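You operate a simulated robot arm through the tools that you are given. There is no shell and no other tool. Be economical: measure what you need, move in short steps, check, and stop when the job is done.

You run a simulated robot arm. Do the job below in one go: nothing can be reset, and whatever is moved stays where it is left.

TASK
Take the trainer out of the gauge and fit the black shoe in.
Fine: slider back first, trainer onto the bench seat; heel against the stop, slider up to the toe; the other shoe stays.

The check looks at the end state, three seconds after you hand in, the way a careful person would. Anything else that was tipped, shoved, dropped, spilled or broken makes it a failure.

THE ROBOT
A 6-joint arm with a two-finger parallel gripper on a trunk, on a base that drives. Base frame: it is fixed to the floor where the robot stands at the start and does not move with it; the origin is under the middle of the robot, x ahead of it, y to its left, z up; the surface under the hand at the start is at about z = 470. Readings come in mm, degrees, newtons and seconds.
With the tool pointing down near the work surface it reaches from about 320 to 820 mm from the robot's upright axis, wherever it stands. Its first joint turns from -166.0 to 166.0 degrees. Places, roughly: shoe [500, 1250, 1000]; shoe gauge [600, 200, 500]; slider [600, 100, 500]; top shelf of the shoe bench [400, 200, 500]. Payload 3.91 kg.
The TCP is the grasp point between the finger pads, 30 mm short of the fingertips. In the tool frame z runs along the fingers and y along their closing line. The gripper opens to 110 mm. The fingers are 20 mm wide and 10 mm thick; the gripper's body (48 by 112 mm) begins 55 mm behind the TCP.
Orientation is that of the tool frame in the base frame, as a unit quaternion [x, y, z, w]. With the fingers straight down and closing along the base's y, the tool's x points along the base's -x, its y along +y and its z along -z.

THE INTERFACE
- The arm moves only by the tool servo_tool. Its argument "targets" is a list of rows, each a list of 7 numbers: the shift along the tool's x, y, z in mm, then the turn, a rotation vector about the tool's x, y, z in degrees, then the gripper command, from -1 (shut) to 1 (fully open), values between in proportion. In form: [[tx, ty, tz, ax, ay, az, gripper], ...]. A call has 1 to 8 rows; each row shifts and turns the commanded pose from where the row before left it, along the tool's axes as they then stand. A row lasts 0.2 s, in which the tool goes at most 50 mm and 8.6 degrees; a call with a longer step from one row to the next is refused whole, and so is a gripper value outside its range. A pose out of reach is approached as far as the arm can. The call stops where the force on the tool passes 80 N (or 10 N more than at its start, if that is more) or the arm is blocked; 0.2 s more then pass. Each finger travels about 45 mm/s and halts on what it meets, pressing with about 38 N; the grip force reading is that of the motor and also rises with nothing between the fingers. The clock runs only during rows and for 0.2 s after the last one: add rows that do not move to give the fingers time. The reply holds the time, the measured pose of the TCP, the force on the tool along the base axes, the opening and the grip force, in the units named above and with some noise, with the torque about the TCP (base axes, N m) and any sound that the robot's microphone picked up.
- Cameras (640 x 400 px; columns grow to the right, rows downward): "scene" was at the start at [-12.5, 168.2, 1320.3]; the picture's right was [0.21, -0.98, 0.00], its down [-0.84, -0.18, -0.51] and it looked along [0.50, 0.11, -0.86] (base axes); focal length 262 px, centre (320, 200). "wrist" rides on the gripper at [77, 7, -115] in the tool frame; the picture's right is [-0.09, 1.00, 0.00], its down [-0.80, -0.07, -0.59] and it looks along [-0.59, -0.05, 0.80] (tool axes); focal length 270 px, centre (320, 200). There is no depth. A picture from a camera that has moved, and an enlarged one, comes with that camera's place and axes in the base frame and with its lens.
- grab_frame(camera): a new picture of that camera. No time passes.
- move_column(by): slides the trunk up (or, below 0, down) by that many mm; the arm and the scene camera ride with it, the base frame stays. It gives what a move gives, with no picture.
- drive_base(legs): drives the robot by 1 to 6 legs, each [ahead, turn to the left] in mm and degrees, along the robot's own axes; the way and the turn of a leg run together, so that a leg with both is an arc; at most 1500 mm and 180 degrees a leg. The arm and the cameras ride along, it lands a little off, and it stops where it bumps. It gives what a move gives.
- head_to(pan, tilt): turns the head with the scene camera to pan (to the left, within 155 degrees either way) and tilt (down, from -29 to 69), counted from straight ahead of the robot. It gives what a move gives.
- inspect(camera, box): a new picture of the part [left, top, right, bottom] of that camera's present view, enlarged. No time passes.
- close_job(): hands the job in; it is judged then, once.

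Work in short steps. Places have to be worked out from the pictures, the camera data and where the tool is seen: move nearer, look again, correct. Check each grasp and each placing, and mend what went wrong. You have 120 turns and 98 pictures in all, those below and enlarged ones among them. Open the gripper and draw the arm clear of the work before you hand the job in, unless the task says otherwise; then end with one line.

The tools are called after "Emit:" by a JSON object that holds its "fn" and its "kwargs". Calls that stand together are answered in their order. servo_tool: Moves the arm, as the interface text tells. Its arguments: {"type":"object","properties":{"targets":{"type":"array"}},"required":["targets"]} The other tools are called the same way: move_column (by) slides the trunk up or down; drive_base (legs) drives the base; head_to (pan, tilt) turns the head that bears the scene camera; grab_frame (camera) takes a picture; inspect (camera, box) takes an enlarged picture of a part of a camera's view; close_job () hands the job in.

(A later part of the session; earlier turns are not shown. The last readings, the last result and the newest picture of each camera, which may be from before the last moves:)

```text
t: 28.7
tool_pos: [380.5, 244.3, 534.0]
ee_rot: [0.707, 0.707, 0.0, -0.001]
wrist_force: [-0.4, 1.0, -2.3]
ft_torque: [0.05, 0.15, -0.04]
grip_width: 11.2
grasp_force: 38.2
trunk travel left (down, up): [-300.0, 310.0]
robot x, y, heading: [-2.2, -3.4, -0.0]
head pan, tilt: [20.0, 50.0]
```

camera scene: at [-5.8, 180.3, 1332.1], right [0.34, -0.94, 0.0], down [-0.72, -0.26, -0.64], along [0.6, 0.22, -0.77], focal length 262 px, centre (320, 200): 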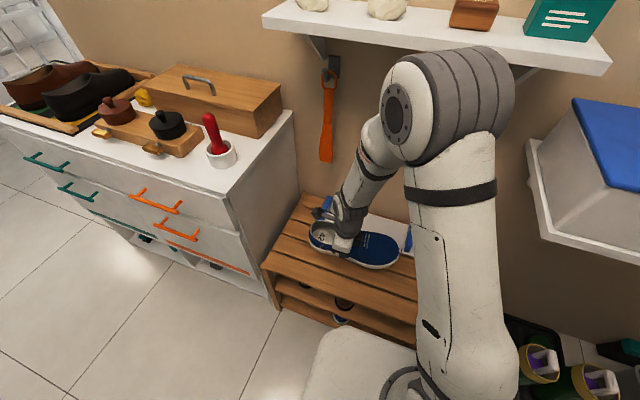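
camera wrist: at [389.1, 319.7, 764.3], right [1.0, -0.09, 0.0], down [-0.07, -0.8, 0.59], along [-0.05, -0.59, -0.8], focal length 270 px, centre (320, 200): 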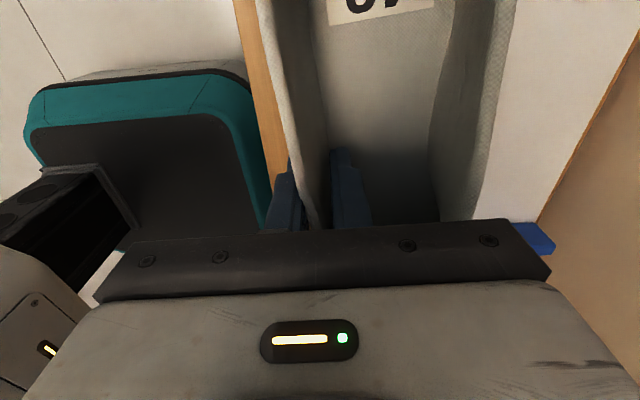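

Emit:
{"fn": "servo_tool", "kwargs": {"targets": [[0, 0, 3, 0, 0, 0, -1], [0, 0, 2, 0, 0, 0, -1]]}}

Emit:
{"fn": "servo_tool", "kwargs": {"targets": [[0, 0, 2, 0, 0, 0, -1], [0, 0, 2, 0, 0, 0, -1]]}}

```text
t: 29.3
tool_pos: [381.8, 244.0, 532.2]
ee_rot: [0.706, 0.708, 0.003, 0.001]
wrist_force: [0.2, -6.5, 55.4]
ft_torque: [0.52, 0.17, 0.06]
grip_width: 11.1
grasp_force: 37.9
trunk travel left (down, up): [-300.0, 310.0]
robot x, y, heading: [2.6, -1.0, -0.0]
head pan, tilt: [20.0, 50.0]
```

```text
t: 29.9
tool_pos: [381.6, 244.1, 532.0]
ee_rot: [0.706, 0.708, 0.004, 0.0]
wrist_force: [-9.6, -8.3, 50.5]
ft_torque: [0.55, 0.77, -0.08]
grip_width: 11.4
grasp_force: 37.6
trunk travel left (down, up): [-300.0, 310.0]
robot x, y, heading: [-2.5, -0.7, 0.4]
head pan, tilt: [20.0, 50.0]
stopped in row 2: the force on the tool passed its limit at 87 N (the readings are from after the stop); the commanded pose is now the measured one
```

Firm contact. I back off a touch, open to free both fingers, and rise straight up.

Emit:
{"fn": "servo_tool", "kwargs": {"targets": [[0, 0, -2, 0, 0, 0, -1], [0, 0, 0, 0, 0, 0, -0.5], [0, 0, 0, 0, 0, 0, -0.2], [0, 0, 0, 0, 0, 0, -0.2], [0, 0, -20, 0, 0, 0, -0.2], [0, 0, -40, 0, 0, 0, -0.2], [0, 0, -45, 0, 0, 0, -0.2], [0, 0, -45, 0, 0, 0, 0]]}}

Emit:
{"fn": "servo_tool", "kwargs": {"targets": [[0, 0, -45, 0, 0, 0, 0], [0, 0, -45, 0, 0, 0, 0], [0, 0, -45, 0, 0, 0, 0], [0, 0, -45, 0, 0, 0, 0]]}}

Emit:
{"fn": "inspect", "kwargs": {"camera": "scene", "box": [240, 170, 460, 330]}}

```text
t: 31.7
tool_pos: [382.6, 245.2, 681.4]
ee_rot: [0.707, 0.708, 0.003, 0.001]
wrist_force: [-0.6, 0.0, 0.2]
ft_torque: [-0.01, 0.02, -0.03]
grip_width: 55.1
grasp_force: 0.1
trunk travel left (down, up): [-300.0, 310.0]
robot x, y, heading: [0.2, 1.7, 0.1]
head pan, tilt: [20.0, 50.0]
```

```text
t: 32.7
tool_pos: [381.4, 244.5, 861.3]
ee_rot: [0.706, 0.708, 0.003, 0.0]
wrist_force: [-0.3, 0.5, 0.3]
ft_torque: [-0.07, -0.03, -0.01]
grip_width: 55.1
grasp_force: 0.1
trunk travel left (down, up): [-300.0, 310.0]
robot x, y, heading: [-1.9, 0.0, 0.1]
head pan, tilt: [20.0, 50.0]
```

```text
2.50 times, centred on (350, 250) of scene
camera zoom: at [-6.0, 180.3, 1332.0], right [0.34, -0.94, 0.0], down [-0.72, -0.26, -0.64], along [0.6, 0.22, -0.77], focal length 656 px, centre (245, 75)
```

zoom: 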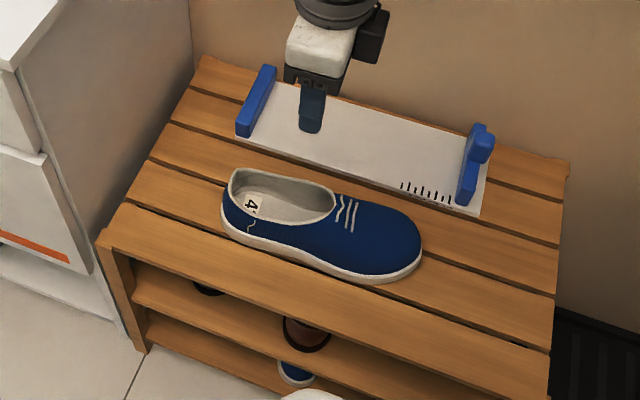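

Trainer stands upright on the seat and the gauge is empty. Now I turn the hand back to the standard orientation, and raise the trunk so the arm clears the cabinet for driving to the black shoe.

Emit:
{"fn": "servo_tool", "kwargs": {"targets": [[0, 0, 0, 0, 0, -8.5, 1], [0, 0, 0, 0, 0, -8.5, 1], [0, 0, 0, 0, 0, -8.5, 1], [0, 0, 0, 0, 0, -8.5, 1], [0, 0, 0, 0, 0, -8.5, 1], [0, 0, 0, 0, 0, -8.5, 1], [0, 0, 0, 0, 0, -8.5, 1], [0, 0, 0, 0, 0, -8.5, 1]]}}

Emit:
{"fn": "servo_tool", "kwargs": {"targets": [[0, 0, 0, 0, 0, -8.5, 0.2], [0, 0, 0, 0, 0, -8.5, 0.2], [0, 0, 0, 0, 0, -5, 0.2]]}}

Emit:
{"fn": "move_column", "kwargs": {"by": 300}}

Emit:
{"fn": "drive_base", "kwargs": {"legs": [[-220, 0], [0, 90]]}}

Emit:
{"fn": "head_to", "kwargs": {"pan": -25, "tilt": 40}}

Emit:
{"fn": "grab_frame", "kwargs": {"camera": "scene"}}

```text
t: 34.5
tool_pos: [381.4, 244.2, 860.2]
ee_rot: [0.189, 0.982, 0.002, 0.002]
wrist_force: [-0.5, 1.0, -0.4]
ft_torque: [0.01, 0.0, 0.0]
grip_width: 110.1
grasp_force: 0.1
trunk travel left (down, up): [-300.0, 310.0]
robot x, y, heading: [-0.3, -1.2, -0.1]
head pan, tilt: [20.0, 50.0]
```

```text
t: 35.3
tool_pos: [380.4, 244.4, 860.8]
ee_rot: [-0.002, 1.0, 0.002, 0.002]
wrist_force: [0.1, 0.2, -0.5]
ft_torque: [0.03, 0.0, -0.04]
grip_width: 66.0
grasp_force: 0.0
trunk travel left (down, up): [-300.0, 310.0]
robot x, y, heading: [-1.9, -1.5, -0.2]
head pan, tilt: [20.0, 50.0]
```

```text
t: 38.3
tool_pos: [382.9, 243.5, 1160.8]
ee_rot: [0.0, 1.0, 0.002, 0.003]
wrist_force: [-0.4, -0.9, 1.3]
ft_torque: [-0.01, 0.01, -0.01]
grip_width: 65.9
grasp_force: 0.1
trunk travel left (down, up): [-600.0, 10.0]
robot x, y, heading: [-0.8, 1.2, 0.0]
head pan, tilt: [20.0, 50.0]
```

```text
t: 43.8
tool_pos: [-457.9, 385.7, 1161.2]
ee_rot: [-0.705, 0.71, 0.003, -0.001]
wrist_force: [0.9, 0.3, -0.4]
ft_torque: [0.0, 0.04, 0.06]
grip_width: 66.1
grasp_force: 0.0
trunk travel left (down, up): [-600.0, 10.0]
robot x, y, heading: [-210.2, -0.4, 89.2]
head pan, tilt: [20.0, 50.0]
```

```text
t: 44.9
tool_pos: [-460.3, 384.7, 1160.3]
ee_rot: [-0.705, 0.709, 0.004, 0.001]
wrist_force: [0.2, -0.5, -0.1]
ft_torque: [0.04, 0.0, 0.0]
grip_width: 66.2
grasp_force: 0.0
trunk travel left (down, up): [-600.0, 10.0]
robot x, y, heading: [-215.7, 1.6, 88.9]
head pan, tilt: [-25.0, 40.0]
```

```text
56 pictures are left
camera scene: at [-332.3, 6.8, 1646.3], right [0.9, -0.44, 0.0], down [-0.28, -0.58, -0.77], along [0.34, 0.69, -0.64], focal length 262 px, centre (320, 200)
```

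scene: 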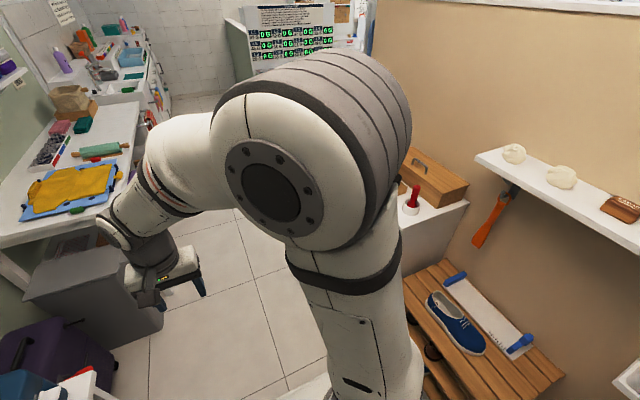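

The corridor is clear. I drive along it (+y) by 1000 mm and turn back to face the cabinet.

Emit:
{"fn": "drive_base", "kwargs": {"legs": [[1000, 0], [0, -89]]}}

Emit:
{"fn": "head_to", "kwargs": {"pan": 0, "tilt": 45}}

Emit:
{"fn": "grab_frame", "kwargs": {"camera": "scene"}}

Emit:
{"fn": "grab_frame", "kwargs": {"camera": "wrist"}}

```text
t: 53.9
tool_pos: [190.0, 1248.9, 1159.7]
ee_rot: [-0.003, 1.0, 0.002, 0.003]
wrist_force: [-0.7, -0.5, -0.2]
ft_torque: [-0.02, -0.02, -0.03]
grip_width: 66.2
grasp_force: 0.1
trunk travel left (down, up): [-600.0, 10.0]
robot x, y, heading: [-190.6, 1027.1, 0.2]
head pan, tilt: [-25.0, 40.0]
```

```text
t: 54.8
tool_pos: [187.8, 1248.7, 1160.0]
ee_rot: [-0.003, 1.0, 0.002, 0.002]
wrist_force: [-0.7, -0.1, 1.1]
ft_torque: [-0.01, -0.01, 0.01]
grip_width: 66.1
grasp_force: 0.1
trunk travel left (down, up): [-600.0, 10.0]
robot x, y, heading: [-194.1, 1025.8, 0.5]
head pan, tilt: [0.0, 45.0]
```

```text
55 pictures are left
camera scene: at [-188.1, 1173.7, 1639.1], right [0.0, -1.0, 0.0], down [-0.71, 0.0, -0.71], along [0.71, 0.0, -0.71], focal length 262 px, centre (320, 200)
```

scene: 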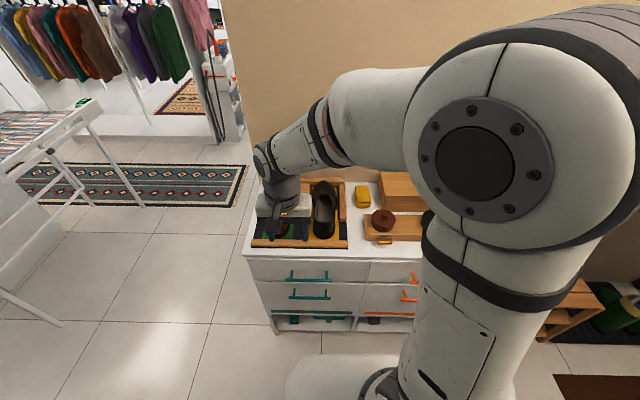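

```text
54 pictures are left
camera wrist: at [111.5, 1252.9, 1274.7], right [0.08, 1.0, 0.01], down [0.8, -0.07, 0.6], along [0.6, -0.04, -0.8], focal length 270 px, centre (320, 200)
```

wrist: 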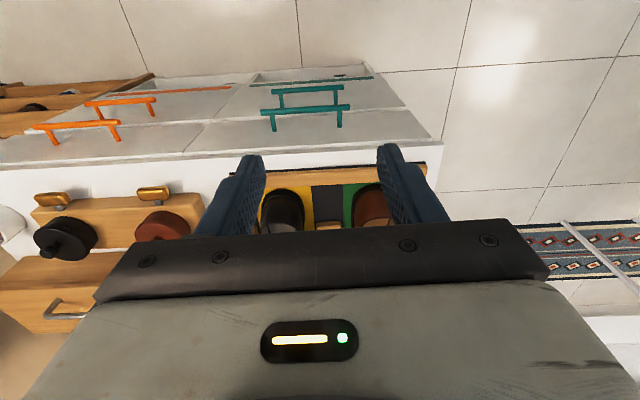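

The black shoe is straight ahead, roughly from (350,1170) to (590,1160). I move the hand over it at safe height to look down.

Emit:
{"fn": "servo_tool", "kwargs": {"targets": [[-45, -15, 0, 0, 0, 0, 0.2], [-45, -15, 0, 0, 0, 0, 0.2], [-45, -15, 0, 0, 0, 0, 0.2], [-45, -15, 0, 0, 0, 0, 0.2], [-45, -10, 0, 0, 0, 0, 0.2]]}}

Emit:
{"fn": "grab_frame", "kwargs": {"camera": "wrist"}}

Emit:
{"fn": "inspect", "kwargs": {"camera": "scene", "box": [230, 140, 450, 270]}}

```text
t: 56.0
tool_pos: [415.6, 1178.5, 1161.1]
ee_rot: [-0.003, 1.0, 0.003, 0.002]
wrist_force: [-0.1, 0.2, 0.4]
ft_torque: [0.01, 0.02, 0.0]
grip_width: 66.2
grasp_force: 0.0
trunk travel left (down, up): [-600.0, 10.0]
robot x, y, heading: [-186.9, 1020.6, 0.4]
head pan, tilt: [0.0, 45.0]
```

```text
53 pictures are left
camera wrist: at [339.1, 1183.3, 1274.7], right [0.08, 1.0, 0.01], down [0.8, -0.07, 0.6], along [0.6, -0.04, -0.8], focal length 270 px, centre (320, 200)
```

wrist: 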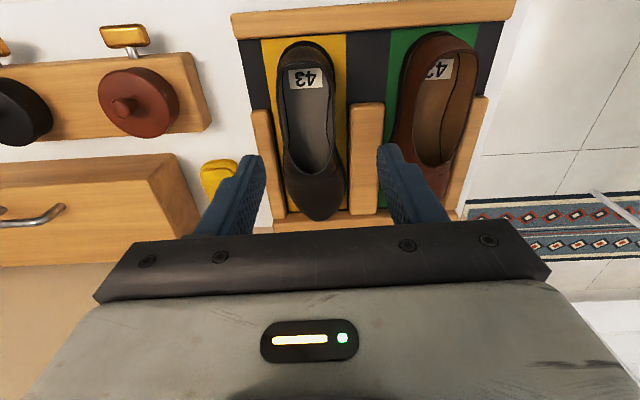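

```text
2.91 times, centred on (340, 205) of scene
camera zoom: at [-186.2, 1174.3, 1639.0], right [0.0, -1.0, 0.0], down [-0.71, 0.0, -0.71], along [0.71, 0.0, -0.71], focal length 763 px, centre (262, 186)
```

zoom: 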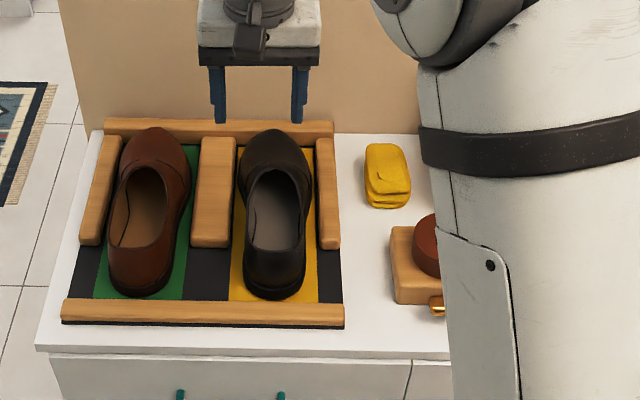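

The black shoe (size 43) lies heel x≈376, toe x≈660, sole z≈885; its right wall at x≈500 is y≈1133, with side blocks only to z≈908. I position the opened fingers over that wall and look again.

Emit:
{"fn": "servo_tool", "kwargs": {"targets": [[-35, -15, 0, 0, 0, 0, 0], [-35, -15, 0, 0, 0, 0, 0], [-12, -14, 30, 0, 0, 0, 0], [0, 0, 45, 0, 0, 0, 0], [0, 0, 35, 0, 0, 0, 0]]}}

Emit:
{"fn": "grab_frame", "kwargs": {"camera": "wrist"}}

Emit:
{"fn": "inspect", "kwargs": {"camera": "scene", "box": [260, 130, 390, 260]}}

```text
t: 57.1
tool_pos: [497.3, 1137.5, 1050.7]
ee_rot: [-0.001, 1.0, 0.003, 0.003]
wrist_force: [0.7, -0.4, 0.7]
ft_torque: [-0.03, 0.03, 0.03]
grip_width: 54.6
grasp_force: 0.2
trunk travel left (down, up): [-600.0, 10.0]
robot x, y, heading: [-189.5, 1022.3, 0.2]
head pan, tilt: [0.0, 45.0]
```

```text
51 pictures are left
camera wrist: at [421.3, 1142.1, 1164.9], right [0.08, 1.0, 0.01], down [0.8, -0.07, 0.6], along [0.6, -0.04, -0.8], focal length 270 px, centre (320, 200)
```

wrist: 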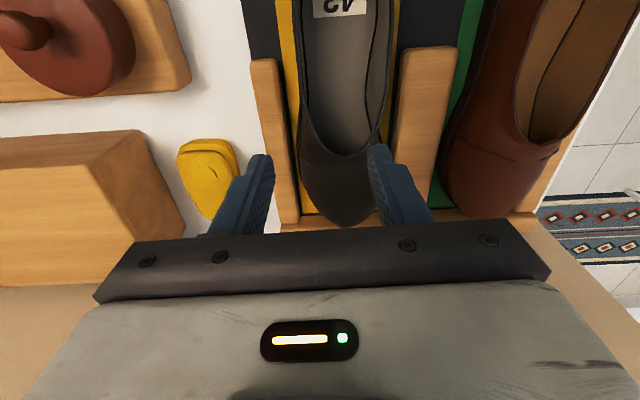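

```text
3.08 times, centred on (325, 195) of scene
camera zoom: at [-187.1, 1174.6, 1639.0], right [0.0, -1.0, 0.0], down [-0.71, 0.0, -0.71], along [0.71, 0.0, -0.71], focal length 807 px, centre (305, 215)
```

zoom: 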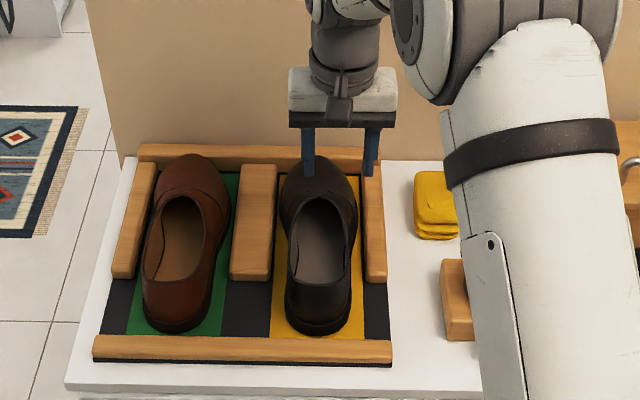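

The wall is at y≈1126, throat at x≈524. I shift to (489, 1127) and descend part-way, then check.

Emit:
{"fn": "servo_tool", "kwargs": {"targets": [[8, -10.5, 20, 0, 0, 0, 0], [0, 0, 30, 0, 0, 0, 0], [0, 0, 15, 0, 0, 0, 0]]}}

Emit:
{"fn": "grab_frame", "kwargs": {"camera": "wrist"}}

Emit:
{"fn": "inspect", "kwargs": {"camera": "scene", "box": [270, 140, 370, 240]}}

```text
t: 58.0
tool_pos: [490.8, 1127.3, 985.6]
ee_rot: [-0.003, 1.0, 0.003, 0.002]
wrist_force: [0.0, -0.3, 0.5]
ft_torque: [0.0, 0.0, -0.01]
grip_width: 55.0
grasp_force: 0.1
trunk travel left (down, up): [-600.0, 10.0]
robot x, y, heading: [-192.2, 1022.7, 0.5]
head pan, tilt: [0.0, 45.0]
```

```text
49 pictures are left
camera wrist: at [412.5, 1131.8, 1099.9], right [0.08, 1.0, 0.01], down [0.8, -0.07, 0.6], along [0.6, -0.04, -0.8], focal length 270 px, centre (320, 200)
```

wrist: 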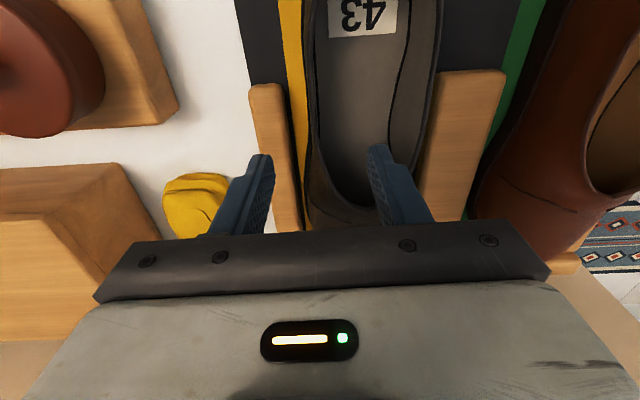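

```text
4.00 times, centred on (320, 190) of scene
camera zoom: at [-187.6, 1174.5, 1639.0], right [0.0, -1.0, 0.0], down [-0.71, 0.0, -0.71], along [0.71, 0.0, -0.71], focal length 1049 px, centre (320, 240)
```

zoom: 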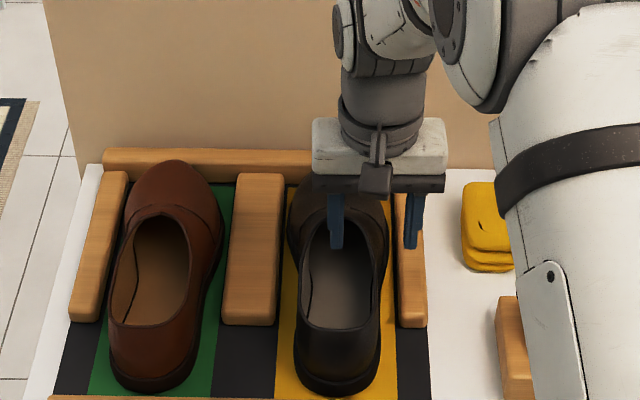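

Aligned: inner finger over the opening, outer one beside the wall. I go down to z≈955 and close.

Emit:
{"fn": "servo_tool", "kwargs": {"targets": [[0, 0, 15, 0, 0, 0, 0], [0, 0, 14, 0, 0, 0, 0], [0, 0, 0, 0, 0, 0, -0.5], [0, 0, 0, 0, 0, 0, -1], [0, 0, 0, 0, 0, 0, -1], [0, 0, 0, 0, 0, 0, -1]]}}

Emit:
{"fn": "grab_frame", "kwargs": {"camera": "wrist"}}

```text
t: 59.4
tool_pos: [490.1, 1126.6, 957.4]
ee_rot: [-0.003, 1.0, 0.002, 0.002]
wrist_force: [-0.9, -2.2, 2.8]
ft_torque: [-0.42, -0.17, -0.2]
grip_width: 10.9
grasp_force: 37.8
trunk travel left (down, up): [-600.0, 10.0]
robot x, y, heading: [-191.6, 1023.9, 0.4]
head pan, tilt: [0.0, 45.0]
```

```text
47 pictures are left
camera wrist: at [412.2, 1131.2, 1071.5], right [0.08, 1.0, 0.01], down [0.8, -0.07, 0.6], along [0.6, -0.05, -0.8], focal length 270 px, centre (320, 200)
```

wrist: 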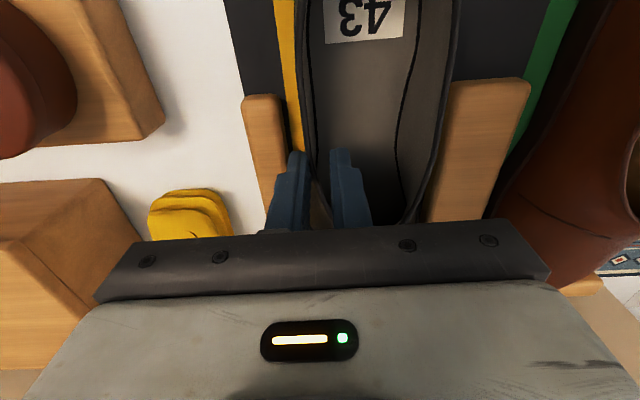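

Wall gripped at 10.9 mm, 38 N. I lift slowly and check that it hangs well and leaves the brown shoe and blocks alone.

Emit:
{"fn": "servo_tool", "kwargs": {"targets": [[0, 0, -8, 0, 0, 0, -1], [0, 0, -12, 0, 0, 0, -1], [0, 0, -20, 0, 0, 0, -1], [0, 0, -20, 0, 0, 0, -1]]}}

Emit:
{"fn": "inspect", "kwargs": {"camera": "scene", "box": [240, 110, 400, 260]}}

Emit:
{"fn": "grab_frame", "kwargs": {"camera": "wrist"}}

```text
t: 60.4
tool_pos: [490.3, 1125.6, 1018.0]
ee_rot: [-0.002, 1.0, 0.003, 0.002]
wrist_force: [0.2, 0.4, -3.1]
ft_torque: [-0.13, 0.1, -0.01]
grip_width: 10.6
grasp_force: 38.1
trunk travel left (down, up): [-600.0, 10.0]
robot x, y, heading: [-191.4, 1025.7, 0.5]
head pan, tilt: [0.0, 45.0]
```

```text
2.67 times, centred on (320, 185) of scene
camera zoom: at [-187.8, 1174.4, 1638.9], right [0.0, -1.0, 0.0], down [-0.71, 0.0, -0.71], along [0.71, 0.0, -0.71], focal length 700 px, centre (320, 240)
```

zoom: 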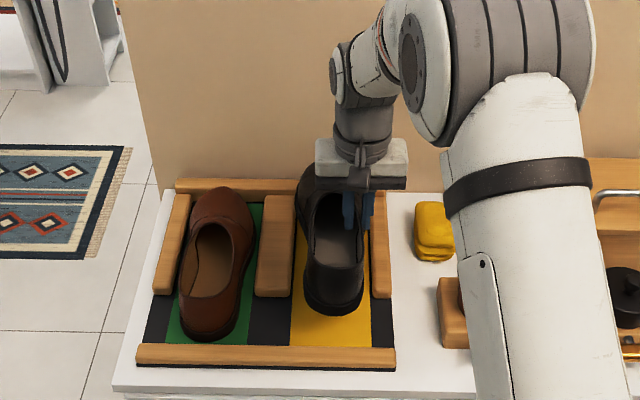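

```text
45 pictures are left
camera wrist: at [412.3, 1131.0, 1131.7], right [0.08, 1.0, 0.01], down [0.8, -0.07, 0.6], along [0.6, -0.05, -0.8], focal length 270 px, centre (320, 200)
```

wrist: 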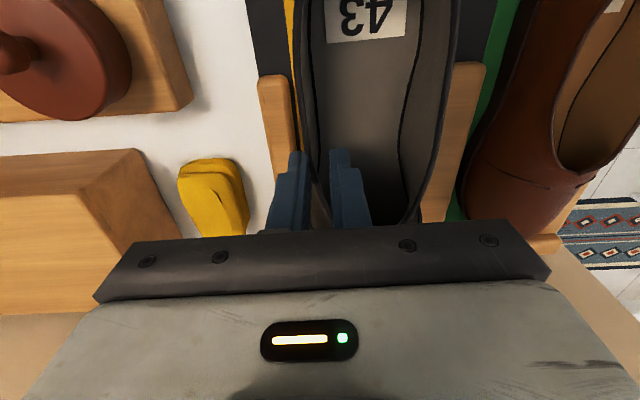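

It hangs steady (0.31 kg). I raise it, draw it in toward the robot, and prepare to drive back.

Emit:
{"fn": "servo_tool", "kwargs": {"targets": [[0, 0, -40, 0, 0, 0, -1], [0, 0, -45, 0, 0, 0, -1], [0, 0, -45, 0, 0, 0, -1], [40, 0, -10, 0, 0, 0, -1], [45, 0, 0, 0, 0, 0, -1], [45, 0, 0, 0, 0, 0, -1], [45, 0, 0, 0, 0, 0, -1], [45, 0, 0, 0, 0, 0, -1]]}}

Emit:
{"fn": "grab_frame", "kwargs": {"camera": "scene"}}

```text
t: 62.1
tool_pos: [266.9, 1124.9, 1158.0]
ee_rot: [-0.002, 1.0, 0.002, 0.004]
wrist_force: [-0.6, 0.5, -2.5]
ft_torque: [-0.1, 0.1, 0.02]
grip_width: 10.4
grasp_force: 37.9
trunk travel left (down, up): [-600.0, 10.0]
robot x, y, heading: [-192.0, 1028.2, 0.1]
head pan, tilt: [0.0, 45.0]
```

```text
44 pictures are left
camera scene: at [-189.5, 1174.2, 1639.0], right [0.0, -1.0, 0.0], down [-0.71, 0.0, -0.71], along [0.71, 0.0, -0.71], focal length 262 px, centre (320, 200)
```

scene: 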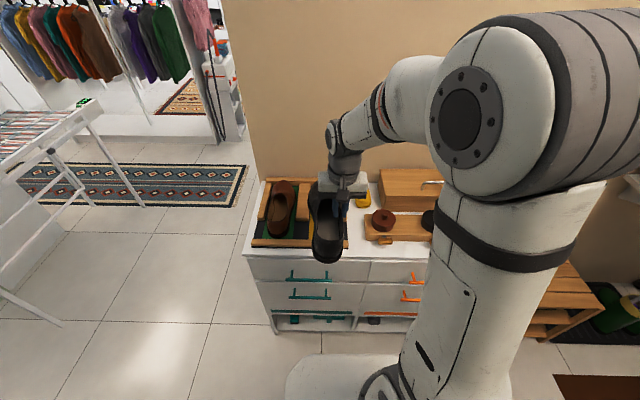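

The shoe is held steady; the rest of the tray is untouched. I drive back: turn left, reverse ~1025 mm, turn right.

Emit:
{"fn": "drive_base", "kwargs": {"legs": [[0, 90], [-1020, 0], [0, -90]]}}

Emit:
{"fn": "head_to", "kwargs": {"pan": 15, "tilt": 45}}

Emit:
{"fn": "grab_frame", "kwargs": {"camera": "scene"}}

```text
t: 72.7
tool_pos: [-91.8, 470.5, 1155.9]
ee_rot: [-0.526, 0.85, 0.003, 0.0]
wrist_force: [0.5, 0.2, -2.6]
ft_torque: [-0.18, 0.0, 0.01]
grip_width: 9.7
grasp_force: 37.6
trunk travel left (down, up): [-600.0, 10.0]
robot x, y, heading: [-223.4, 19.5, 68.6]
head pan, tilt: [0.0, 45.0]
stopped in leg 3: the robot was blocked; the commanded pose is now the measured one
```

```text
t: 73.5
tool_pos: [-94.3, 469.7, 1156.9]
ee_rot: [-0.527, 0.85, 0.002, 0.001]
wrist_force: [-0.6, -0.3, -2.0]
ft_torque: [-0.18, 0.0, 0.0]
grip_width: 9.5
grasp_force: 37.9
trunk travel left (down, up): [-600.0, 10.0]
robot x, y, heading: [-224.7, 17.5, 68.6]
head pan, tilt: [15.0, 45.0]
```

```text
43 pictures are left
camera scene: at [-384.0, 88.8, 1639.0], right [0.99, -0.11, 0.0], down [-0.08, -0.7, -0.71], along [0.08, 0.7, -0.71], focal length 262 px, centre (320, 200)
```

scene: 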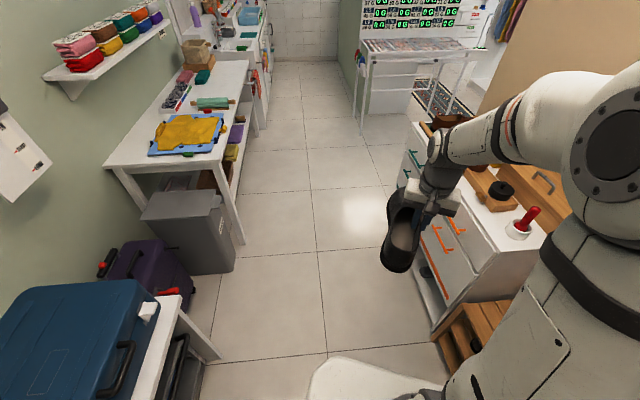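

The turn was blocked at heading 69°. I look around to find what's in the way before moving further.

Emit:
{"fn": "head_to", "kwargs": {"pan": -70, "tilt": 45}}

Emit:
{"fn": "grab_frame", "kwargs": {"camera": "scene"}}

Emit:
{"fn": "head_to", "kwargs": {"pan": -140, "tilt": 50}}

Emit:
{"fn": "grab_frame", "kwargs": {"camera": "scene"}}

Emit:
{"fn": "head_to", "kwargs": {"pan": 135, "tilt": 55}}

Emit:
{"fn": "grab_frame", "kwargs": {"camera": "scene"}}

```text
t: 75.1
tool_pos: [-94.0, 469.1, 1156.9]
ee_rot: [-0.526, 0.85, 0.003, 0.001]
wrist_force: [-0.5, -0.1, -2.8]
ft_torque: [-0.17, -0.01, -0.02]
grip_width: 9.6
grasp_force: 38.2
trunk travel left (down, up): [-600.0, 10.0]
robot x, y, heading: [-222.1, 20.2, 68.9]
head pan, tilt: [-70.0, 45.0]
```

```text
42 pictures are left
camera scene: at [-311.8, 6.3, 1639.2], right [-0.02, -1.0, 0.0], down [-0.71, 0.02, -0.71], along [0.71, -0.02, -0.71], focal length 262 px, centre (320, 200)
```

scene: 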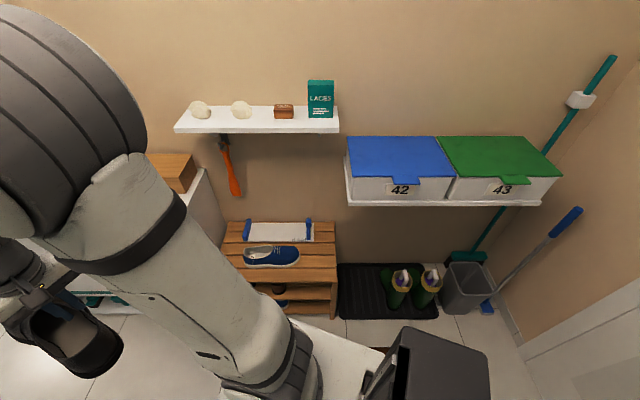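

```text
t: 76.5
tool_pos: [-93.7, 469.8, 1156.1]
ee_rot: [-0.526, 0.851, 0.002, 0.001]
wrist_force: [-1.0, -0.2, -2.8]
ft_torque: [-0.15, 0.0, 0.04]
grip_width: 9.7
grasp_force: 38.1
trunk travel left (down, up): [-600.0, 10.0]
robot x, y, heading: [-222.0, 22.8, 68.6]
head pan, tilt: [-140.0, 50.0]
```

```text
41 pictures are left
camera scene: at [-368.5, -64.7, 1632.5], right [-0.95, -0.32, 0.0], down [-0.24, 0.72, -0.64], along [0.2, -0.61, -0.76], focal length 262 px, centre (320, 200)
```

scene: 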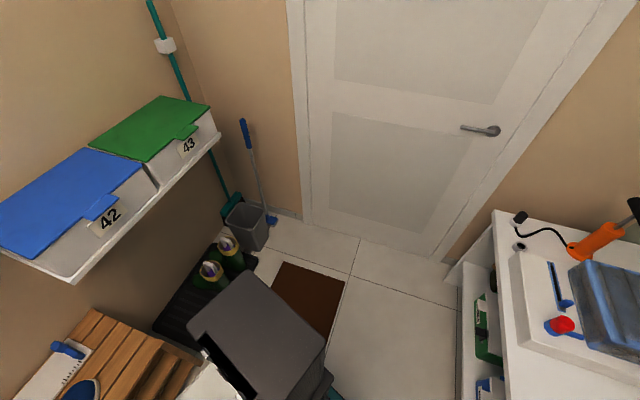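

```text
t: 80.3
tool_pos: [-94.5, 469.6, 1157.7]
ee_rot: [-0.525, 0.851, 0.003, 0.0]
wrist_force: [0.3, 0.7, -2.7]
ft_torque: [-0.19, -0.02, 0.03]
grip_width: 9.6
grasp_force: 37.6
trunk travel left (down, up): [-600.0, 10.0]
robot x, y, heading: [-225.1, 20.3, 68.8]
head pan, tilt: [135.0, 55.0]
```

```text
40 pictures are left
camera scene: at [-459.2, -20.5, 1625.9], right [-0.4, 0.92, 0.0], down [0.75, 0.33, -0.57], along [-0.53, -0.23, -0.82], focal length 262 px, centre (320, 200)
```

scene: 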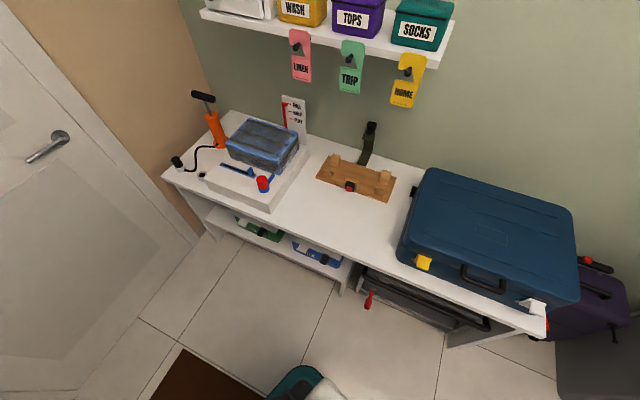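

Nothing obvious touches; hand forces are just the shoe's weight. I test a small turn further to see whether it is really blocked.

Emit:
{"fn": "drive_base", "kwargs": {"legs": [[0, -15]]}}

```text
t: 81.6
tool_pos: [18.2, 418.0, 1156.2]
ee_rot: [-0.409, 0.912, 0.003, 0.002]
wrist_force: [-0.9, 0.3, -3.9]
ft_torque: [-0.13, 0.03, 0.0]
grip_width: 9.2
grasp_force: 38.1
trunk travel left (down, up): [-600.0, 10.0]
robot x, y, heading: [-236.1, 28.0, 54.9]
head pan, tilt: [135.0, 55.0]
```

It turned freely this time. I check the shoe's hold with the wrist camera, then turn the rest.

Emit:
{"fn": "grab_frame", "kwargs": {"camera": "wrist"}}

Emit:
{"fn": "drive_base", "kwargs": {"legs": [[0, -30]]}}

Emit:
{"fn": "head_to", "kwargs": {"pan": 10, "tilt": 45}}

Emit:
{"fn": "grab_frame", "kwargs": {"camera": "scene"}}

```text
39 pictures are left
camera wrist: at [-38.2, 363.1, 1270.8], right [-0.68, 0.73, 0.0], down [0.59, 0.55, 0.6], along [0.43, 0.41, -0.8], focal length 270 px, centre (320, 200)
```

wrist: 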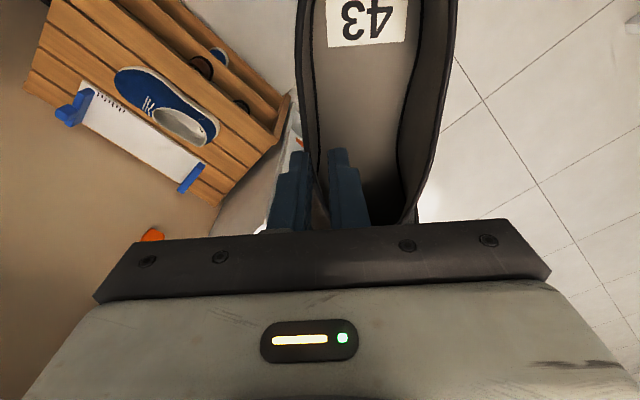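

```text
t: 83.3
tool_pos: [171.5, 250.6, 1157.8]
ee_rot: [-0.173, 0.985, 0.005, 0.002]
wrist_force: [0.1, -0.5, -1.9]
ft_torque: [-0.08, 0.07, 0.02]
grip_width: 8.3
grasp_force: 38.2
trunk travel left (down, up): [-600.0, 10.0]
robot x, y, heading: [-240.0, 38.8, 31.5]
head pan, tilt: [135.0, 55.0]
stopped in leg 1: the robot was blocked; the commanded pose is now the measured one
```

```text
t: 85.4
tool_pos: [169.3, 252.5, 1157.8]
ee_rot: [-0.175, 0.985, 0.003, 0.003]
wrist_force: [0.4, -0.1, -2.2]
ft_torque: [-0.13, 0.11, 0.02]
grip_width: 8.5
grasp_force: 38.1
trunk travel left (down, up): [-600.0, 10.0]
robot x, y, heading: [-239.8, 44.9, 31.4]
head pan, tilt: [10.0, 45.0]
```

```text
38 pictures are left
camera scene: at [-326.9, 185.0, 1639.0], right [0.66, -0.75, 0.0], down [-0.53, -0.47, -0.71], along [0.53, 0.47, -0.71], focal length 262 px, centre (320, 200)
```

scene: 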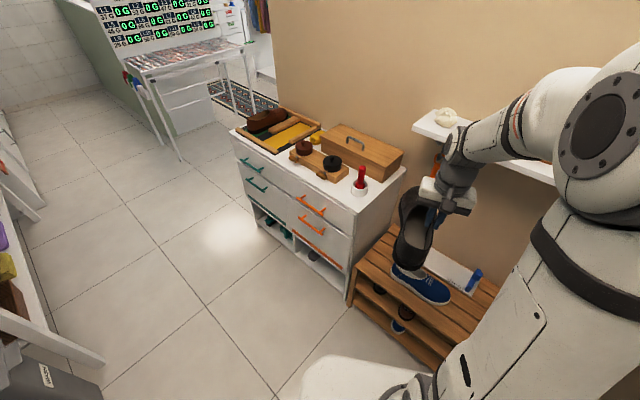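

Blocked again at 31°, and the base position is drifting, so something near the base must be touching. I look down at the rear and right sides, and check the shoe grip (opening has crept to 8.4 mm).

Emit:
{"fn": "grab_frame", "kwargs": {"camera": "wrist"}}

Emit:
{"fn": "head_to", "kwargs": {"pan": -90, "tilt": 65}}

Emit:
{"fn": "grab_frame", "kwargs": {"camera": "scene"}}

Emit:
{"fn": "head_to", "kwargs": {"pan": -150, "tilt": 65}}

Emit:
{"fn": "grab_frame", "kwargs": {"camera": "scene"}}

```text
37 pictures are left
camera wrist: at [95.8, 229.6, 1271.6], right [-0.26, 0.97, 0.01], down [0.77, 0.2, 0.6], along [0.58, 0.16, -0.8], focal length 270 px, centre (320, 200)
```

wrist: 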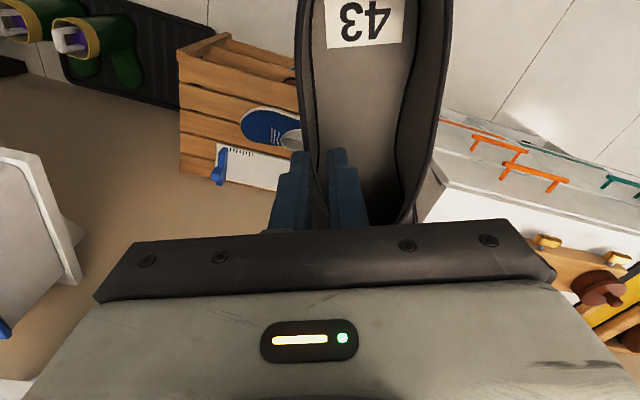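

```text
t: 87.2
tool_pos: [169.8, 251.4, 1157.8]
ee_rot: [-0.175, 0.985, 0.003, 0.003]
wrist_force: [0.6, 0.2, -3.1]
ft_torque: [-0.13, 0.1, 0.0]
grip_width: 8.4
grasp_force: 38.3
trunk travel left (down, up): [-600.0, 10.0]
robot x, y, heading: [-242.6, 38.7, 31.2]
head pan, tilt: [-90.0, 65.0]
```

```text
36 pictures are left
camera scene: at [-356.3, 79.4, 1614.1], right [-0.85, -0.52, 0.0], down [-0.47, 0.77, -0.42], along [0.22, -0.36, -0.91], focal length 262 px, centre (320, 200)
```

scene: 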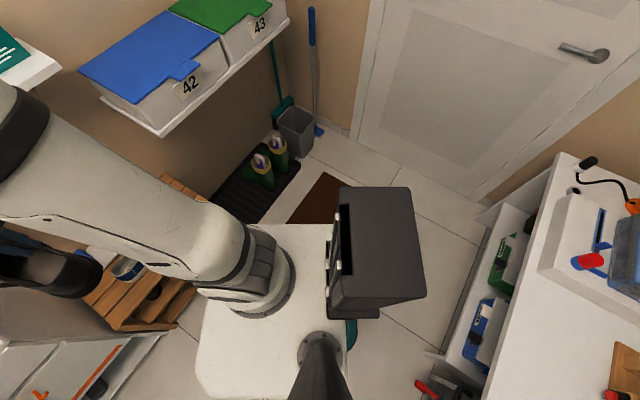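

```text
t: 88.5
tool_pos: [171.2, 252.6, 1157.7]
ee_rot: [-0.176, 0.984, 0.002, 0.004]
wrist_force: [-0.8, -1.0, -4.3]
ft_torque: [-0.11, 0.09, 0.01]
grip_width: 8.4
grasp_force: 38.0
trunk travel left (down, up): [-600.0, 10.0]
robot x, y, heading: [-242.5, 38.9, 31.1]
head pan, tilt: [-150.0, 65.0]
```

```text
35 pictures are left
camera scene: at [-417.0, 77.9, 1614.1], right [-0.88, 0.48, 0.0], down [0.43, 0.79, -0.42], along [-0.2, -0.37, -0.91], focal length 262 px, centre (320, 200)
```

scene: 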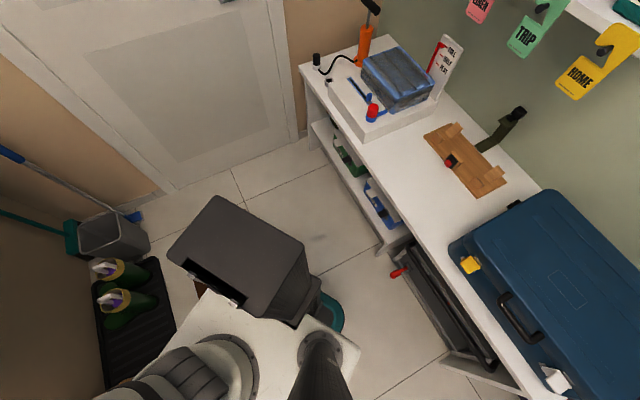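

All surroundings look clear and untouched, with the shoe still firmly in the grip. I continue the turn in smaller bits.

Emit:
{"fn": "drive_base", "kwargs": {"legs": [[0, -11]]}}

Emit:
{"fn": "drive_base", "kwargs": {"legs": [[0, -10]]}}

Emit:
{"fn": "drive_base", "kwargs": {"legs": [[0, -10]]}}

```text
t: 89.6
tool_pos: [204.4, 169.0, 1158.3]
ee_rot: [-0.079, 0.997, 0.003, 0.003]
wrist_force: [-0.9, 0.2, -3.5]
ft_torque: [-0.11, 0.15, 0.01]
grip_width: 8.5
grasp_force: 38.1
trunk travel left (down, up): [-600.0, 10.0]
robot x, y, heading: [-238.7, 42.6, 20.9]
head pan, tilt: [-150.0, 65.0]
```

```text
t: 90.7
tool_pos: [220.2, 89.4, 1157.2]
ee_rot: [0.009, 1.0, 0.003, 0.003]
wrist_force: [0.0, 1.2, -3.0]
ft_torque: [-0.12, 0.14, 0.01]
grip_width: 8.4
grasp_force: 38.2
trunk travel left (down, up): [-600.0, 10.0]
robot x, y, heading: [-240.4, 49.1, 12.0]
head pan, tilt: [-150.0, 65.0]
```

```text
t: 91.8
tool_pos: [220.4, 6.8, 1157.2]
ee_rot: [0.097, 0.995, 0.002, 0.004]
wrist_force: [0.4, -0.1, -3.1]
ft_torque: [-0.09, 0.2, -0.01]
grip_width: 8.3
grasp_force: 37.7
trunk travel left (down, up): [-600.0, 10.0]
robot x, y, heading: [-242.4, 50.4, 2.3]
head pan, tilt: [-150.0, 65.0]
```

The base now faces the bench (heading 2°). I lower the trunk by 300 mm so the hand stays below the wall shelf (z≈1116), then drive ahead ~235 mm.

Emit:
{"fn": "move_column", "kwargs": {"by": -300}}

Emit:
{"fn": "drive_base", "kwargs": {"legs": [[235, -2]]}}

Emit:
{"fn": "head_to", "kwargs": {"pan": 15, "tilt": 50}}

Emit:
{"fn": "grab_frame", "kwargs": {"camera": "scene"}}

Emit:
{"fn": "grab_frame", "kwargs": {"camera": "wrist"}}

```text
t: 94.8
tool_pos: [220.3, 6.4, 856.8]
ee_rot: [0.096, 0.995, 0.003, 0.004]
wrist_force: [-0.6, -0.3, -2.9]
ft_torque: [-0.05, 0.15, 0.0]
grip_width: 8.1
grasp_force: 38.3
trunk travel left (down, up): [-300.0, 310.0]
robot x, y, heading: [-240.0, 50.5, 2.4]
head pan, tilt: [-150.0, 65.0]
```

```text
t: 96.5
tool_pos: [454.0, -2.2, 856.9]
ee_rot: [0.114, 0.994, 0.004, 0.004]
wrist_force: [0.2, 0.2, -2.8]
ft_torque: [-0.06, 0.14, 0.0]
grip_width: 8.1
grasp_force: 38.4
trunk travel left (down, up): [-300.0, 310.0]
robot x, y, heading: [-6.6, 63.0, 0.2]
head pan, tilt: [-150.0, 65.0]
```

```text
t: 99.0
tool_pos: [452.4, -4.6, 856.6]
ee_rot: [0.112, 0.994, 0.004, 0.003]
wrist_force: [-0.5, -1.0, -2.7]
ft_torque: [-0.06, 0.14, 0.01]
grip_width: 8.2
grasp_force: 38.0
trunk travel left (down, up): [-300.0, 310.0]
robot x, y, heading: [-9.5, 58.2, 0.1]
head pan, tilt: [15.0, 50.0]
```

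```text
34 pictures are left
camera scene: at [-13.1, 232.6, 1332.1], right [0.26, -0.97, 0.0], down [-0.74, -0.2, -0.64], along [0.62, 0.17, -0.77], focal length 262 px, centre (320, 200)
```

scene: 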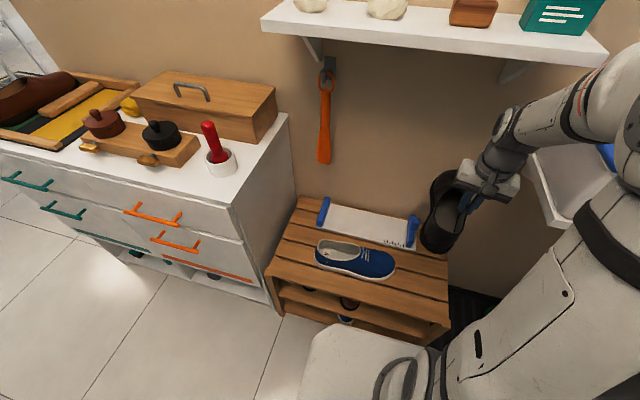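

```text
33 pictures are left
camera wrist: at [378.6, 18.3, 971.1], right [0.31, 0.95, 0.01], down [0.76, -0.25, 0.6], along [0.57, -0.18, -0.8], focal length 270 px, centre (320, 200)
```

wrist: 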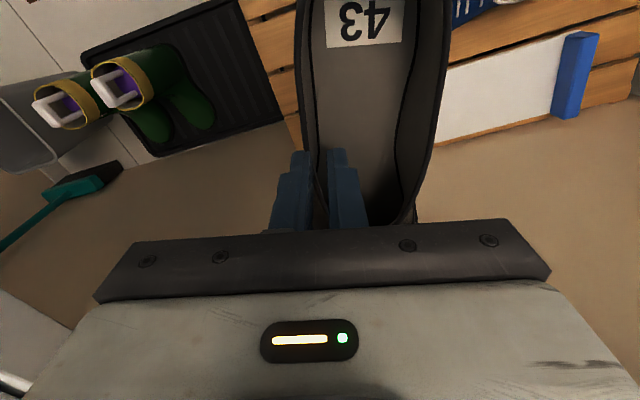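

Shoe is still held properly. I move the hand +y to in front of the gauge (away from the box shelf), then rotate it so the toe points −y.

Emit:
{"fn": "servo_tool", "kwargs": {"targets": [[9.5, 41.4, 0, 0, 0, 0, -1], [9.5, 41.4, 0, 0, 0, 0, -1], [9.5, 41.4, 0, 0, 0, 0, -1], [9.5, 41.4, 0, 0, 0, 0, -1], [9.5, 41.4, 0, 0, 0, 0, -1], [9.5, 41.4, 0, 0, 0, 0, -1], [0, 0, 0, 0, 0, 7, -1], [0, 0, 0, 0, 0, 8, -1]]}}

Emit:
{"fn": "servo_tool", "kwargs": {"targets": [[0, 0, 0, 0, 0, 8.3, -1], [0, 0, 0, 0, 0, 8.3, -1], [0, 0, 0, 0, 0, 8.3, -1], [0, 0, 0, 0, 0, 8.3, -1], [0, 0, 0, 0, 0, 8.3, -1], [0, 0, 0, 0, 0, 8.3, -1], [0, 0, 0, 0, 0, 8.3, -1], [0, 0, 0, 0, 0, 4, -1]]}}

Emit:
{"fn": "grab_frame", "kwargs": {"camera": "scene"}}

Emit:
{"fn": "grab_frame", "kwargs": {"camera": "wrist"}}

```text
t: 100.8
tool_pos: [451.4, 250.9, 857.4]
ee_rot: [0.243, 0.97, 0.004, 0.002]
wrist_force: [-0.7, 0.5, -3.1]
ft_torque: [0.0, 0.16, -0.02]
grip_width: 7.8
grasp_force: 38.2
trunk travel left (down, up): [-300.0, 310.0]
robot x, y, heading: [-9.1, 57.0, 0.2]
head pan, tilt: [15.0, 50.0]
```

```text
t: 102.6
tool_pos: [453.2, 251.7, 859.2]
ee_rot: [0.708, 0.706, 0.004, 0.001]
wrist_force: [0.3, 0.3, -3.5]
ft_torque: [0.11, 0.09, -0.01]
grip_width: 8.1
grasp_force: 38.4
trunk travel left (down, up): [-300.0, 310.0]
robot x, y, heading: [-12.3, 62.1, 0.1]
head pan, tilt: [15.0, 50.0]
```

```text
32 pictures are left
camera scene: at [-13.1, 232.8, 1332.1], right [0.26, -0.97, 0.0], down [-0.74, -0.2, -0.64], along [0.62, 0.17, -0.77], focal length 262 px, centre (320, 200)
```

scene: 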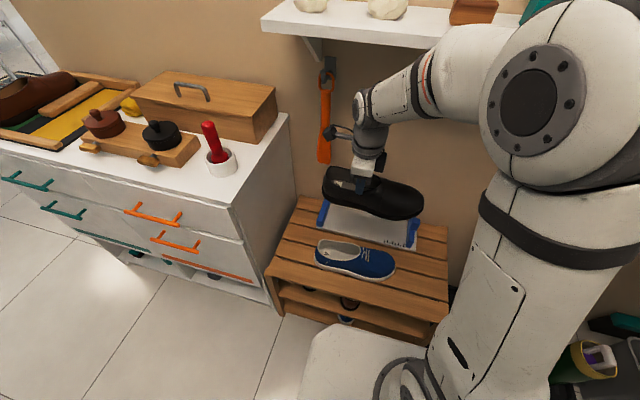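

```text
31 pictures are left
camera wrist: at [459.5, 326.4, 973.3], right [1.0, -0.09, 0.01], down [-0.08, -0.8, 0.59], along [-0.05, -0.59, -0.81], focal length 270 px, centre (320, 200)
```

wrist: 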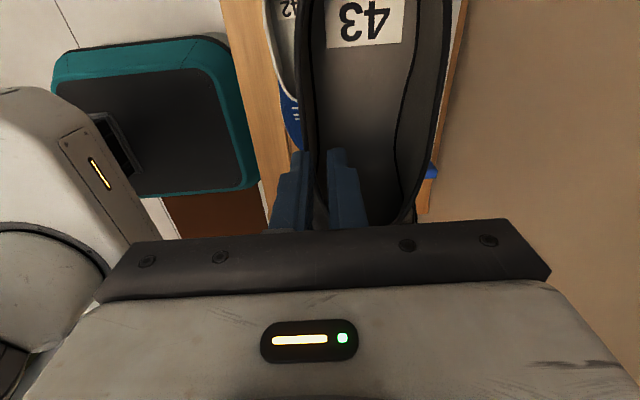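

Orientation is right. I carry the shoe over the gauge (TCP x≈560, y≈240), staying above the stop and knob, and check alignment.

Emit:
{"fn": "servo_tool", "kwargs": {"targets": [[-4, 36, 20, 0, 0, 0, -1], [-4, 36, 25, 0, 0, 0, -1], [-4, 35, 30, 0, 0, 0, -1], [0, 0, 40, 0, 0, 0, -1], [0, 0, 40, 0, 0, 0, -1], [0, 0, 25, 0, 0, 0, -1]]}}

Emit:
{"fn": "inspect", "kwargs": {"camera": "scene", "box": [290, 140, 450, 260]}}

Emit:
{"fn": "grab_frame", "kwargs": {"camera": "wrist"}}

```text
t: 104.0
tool_pos: [561.4, 240.0, 678.4]
ee_rot: [0.708, 0.706, 0.004, 0.001]
wrist_force: [0.1, 0.3, -2.8]
ft_torque: [0.14, 0.07, -0.01]
grip_width: 7.9
grasp_force: 38.4
trunk travel left (down, up): [-300.0, 310.0]
robot x, y, heading: [-11.7, 59.3, -0.2]
head pan, tilt: [15.0, 50.0]
```

```text
3.33 times, centred on (370, 200) of scene
camera zoom: at [-12.8, 232.8, 1332.1], right [0.26, -0.97, 0.0], down [-0.74, -0.2, -0.64], along [0.62, 0.17, -0.77], focal length 874 px, centre (153, 200)
```

zoom: 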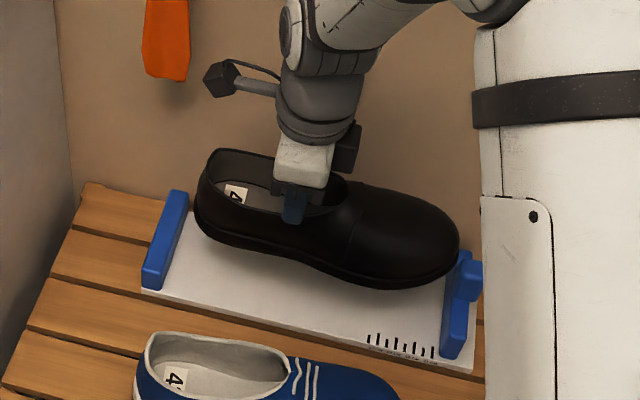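

```text
29 pictures are left
camera wrist: at [567.8, 314.9, 793.1], right [1.0, -0.09, 0.01], down [-0.08, -0.8, 0.59], along [-0.05, -0.59, -0.81], focal length 270 px, centre (320, 200)
```

wrist: 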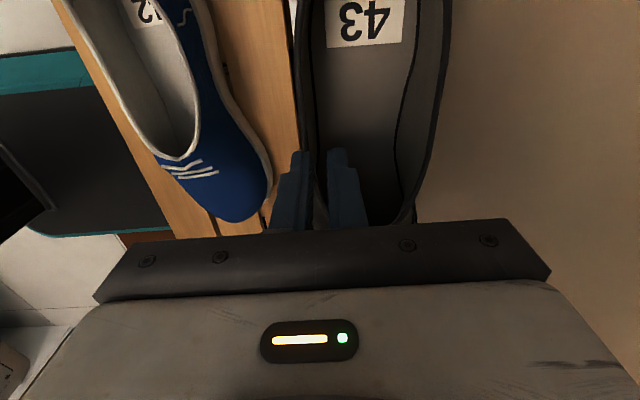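

Frame check is good: stop inner face y≈368, slider inner face y≈55; the shoe spans y≈351→70 now, about 12 mm too close to the robot in x. I shift (+8 y, +14 x) and lower to just above the plate.

Emit:
{"fn": "servo_tool", "kwargs": {"targets": [[8, 14, 20, 0, 0, 0, -1], [0, 0, 35, 0, 0, 0, -1], [0, 0, 30, 0, 0, 0, -1]]}}

Emit:
{"fn": "inspect", "kwargs": {"camera": "scene", "box": [300, 160, 430, 260]}}

```text
t: 104.8
tool_pos: [574.9, 249.1, 593.5]
ee_rot: [0.709, 0.706, 0.005, 0.001]
wrist_force: [-0.8, 0.4, -2.8]
ft_torque: [0.12, 0.06, -0.02]
grip_width: 7.9
grasp_force: 37.9
trunk travel left (down, up): [-300.0, 310.0]
robot x, y, heading: [-8.6, 65.3, -0.0]
head pan, tilt: [15.0, 50.0]
```

```text
4.00 times, centred on (365, 210) of scene
camera zoom: at [-12.9, 232.8, 1332.1], right [0.26, -0.97, 0.0], down [-0.74, -0.2, -0.64], along [0.62, 0.17, -0.77], focal length 1049 px, centre (140, 160)
```

zoom: 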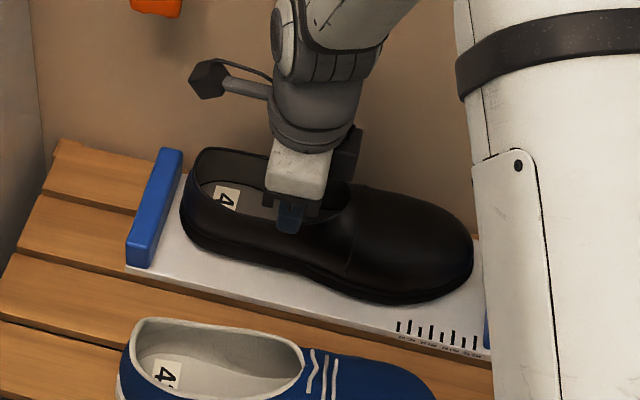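

Heel is ~12 mm short of the stop and centred on the plate. I lower slowly to contact.

Emit:
{"fn": "servo_tool", "kwargs": {"targets": [[0, 0, 15, 0, 0, 0, -1], [0, 0, 10, 0, 0, 0, -1], [0, 0, 4, 0, 0, 0, -1]]}}

Emit:
{"fn": "servo_tool", "kwargs": {"targets": [[0, 0, 3, 0, 0, 0, -1], [0, 0, 3, 0, 0, 0, -1]]}}

Emit:
{"fn": "servo_tool", "kwargs": {"targets": [[0, 0, 2, 0, 0, 0, -1], [0, 0, 2, 0, 0, 0, -1]]}}

```text
t: 105.6
tool_pos: [580.3, 249.5, 580.3]
ee_rot: [0.707, 0.707, 0.015, 0.004]
wrist_force: [-18.9, -4.0, 43.2]
ft_torque: [-0.81, 1.09, -0.05]
grip_width: 9.0
grasp_force: 38.1
trunk travel left (down, up): [-300.0, 310.0]
robot x, y, heading: [-9.2, 60.1, 0.1]
head pan, tilt: [15.0, 50.0]
stopped in row 3: the force on the tool passed its limit at 82 N (the readings are from after the stop); the commanded pose is now the measured one
```

```text
t: 106.1
tool_pos: [579.9, 249.3, 578.3]
ee_rot: [0.707, 0.707, 0.016, 0.005]
wrist_force: [-28.9, -7.7, 54.7]
ft_torque: [0.36, 1.29, -0.35]
grip_width: 9.1
grasp_force: 37.7
trunk travel left (down, up): [-300.0, 310.0]
robot x, y, heading: [-8.1, 60.4, 0.1]
head pan, tilt: [15.0, 50.0]
stopped in row 2: the force on the tool passed its limit at 85 N (the readings are from after the stop); the commanded pose is now the measured one
```

```text
t: 106.6
tool_pos: [581.3, 250.6, 578.3]
ee_rot: [0.707, 0.707, 0.016, 0.005]
wrist_force: [-25.7, -3.5, 47.5]
ft_torque: [-0.76, 1.27, -0.19]
grip_width: 9.1
grasp_force: 38.0
trunk travel left (down, up): [-300.0, 310.0]
robot x, y, heading: [-12.5, 61.5, 0.2]
head pan, tilt: [15.0, 50.0]
stopped in row 2: the force on the tool passed its limit at 84 N (the readings are from after the stop); the commanded pose is now the measured one
```

Contact came earlier than expected (the shoe had slipped down in the fingers). I relieve the pressure and look.

Emit:
{"fn": "servo_tool", "kwargs": {"targets": [[0, 0, -2, 0, 0, 0, -1], [0, 0, -1.5, 0, 0, 0, -1]]}}

Emit:
{"fn": "inspect", "kwargs": {"camera": "scene", "box": [300, 160, 430, 260]}}

Emit:
{"fn": "grab_frame", "kwargs": {"camera": "wrist"}}

```text
t: 107.2
tool_pos: [580.9, 249.1, 579.7]
ee_rot: [0.707, 0.707, 0.015, 0.006]
wrist_force: [-25.3, -0.1, 31.6]
ft_torque: [-0.32, 1.21, -0.21]
grip_width: 8.9
grasp_force: 37.6
trunk travel left (down, up): [-300.0, 310.0]
robot x, y, heading: [-8.6, 56.7, 0.1]
head pan, tilt: [15.0, 50.0]
```

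```text
4.00 times, centred on (365, 210) of scene
camera zoom: at [-17.9, 231.9, 1331.9], right [0.26, -0.97, 0.0], down [-0.74, -0.2, -0.65], along [0.62, 0.17, -0.76], focal length 1049 px, centre (140, 160)
```

zoom: 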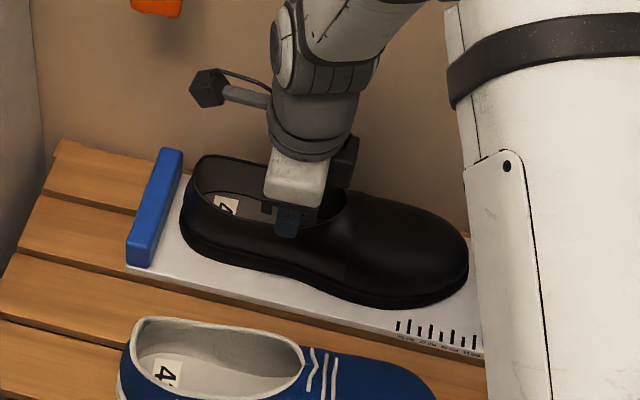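

```text
26 pictures are left
camera wrist: at [585.1, 323.5, 694.5], right [1.0, -0.09, 0.03], down [-0.09, -0.81, 0.58], along [-0.03, -0.58, -0.81], focal length 270 px, centre (320, 200)
```

wrist: 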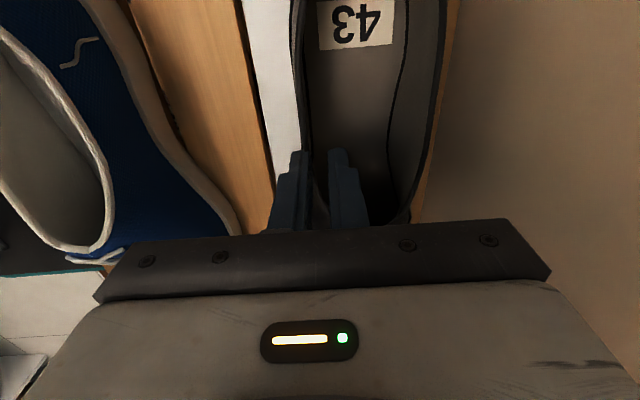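

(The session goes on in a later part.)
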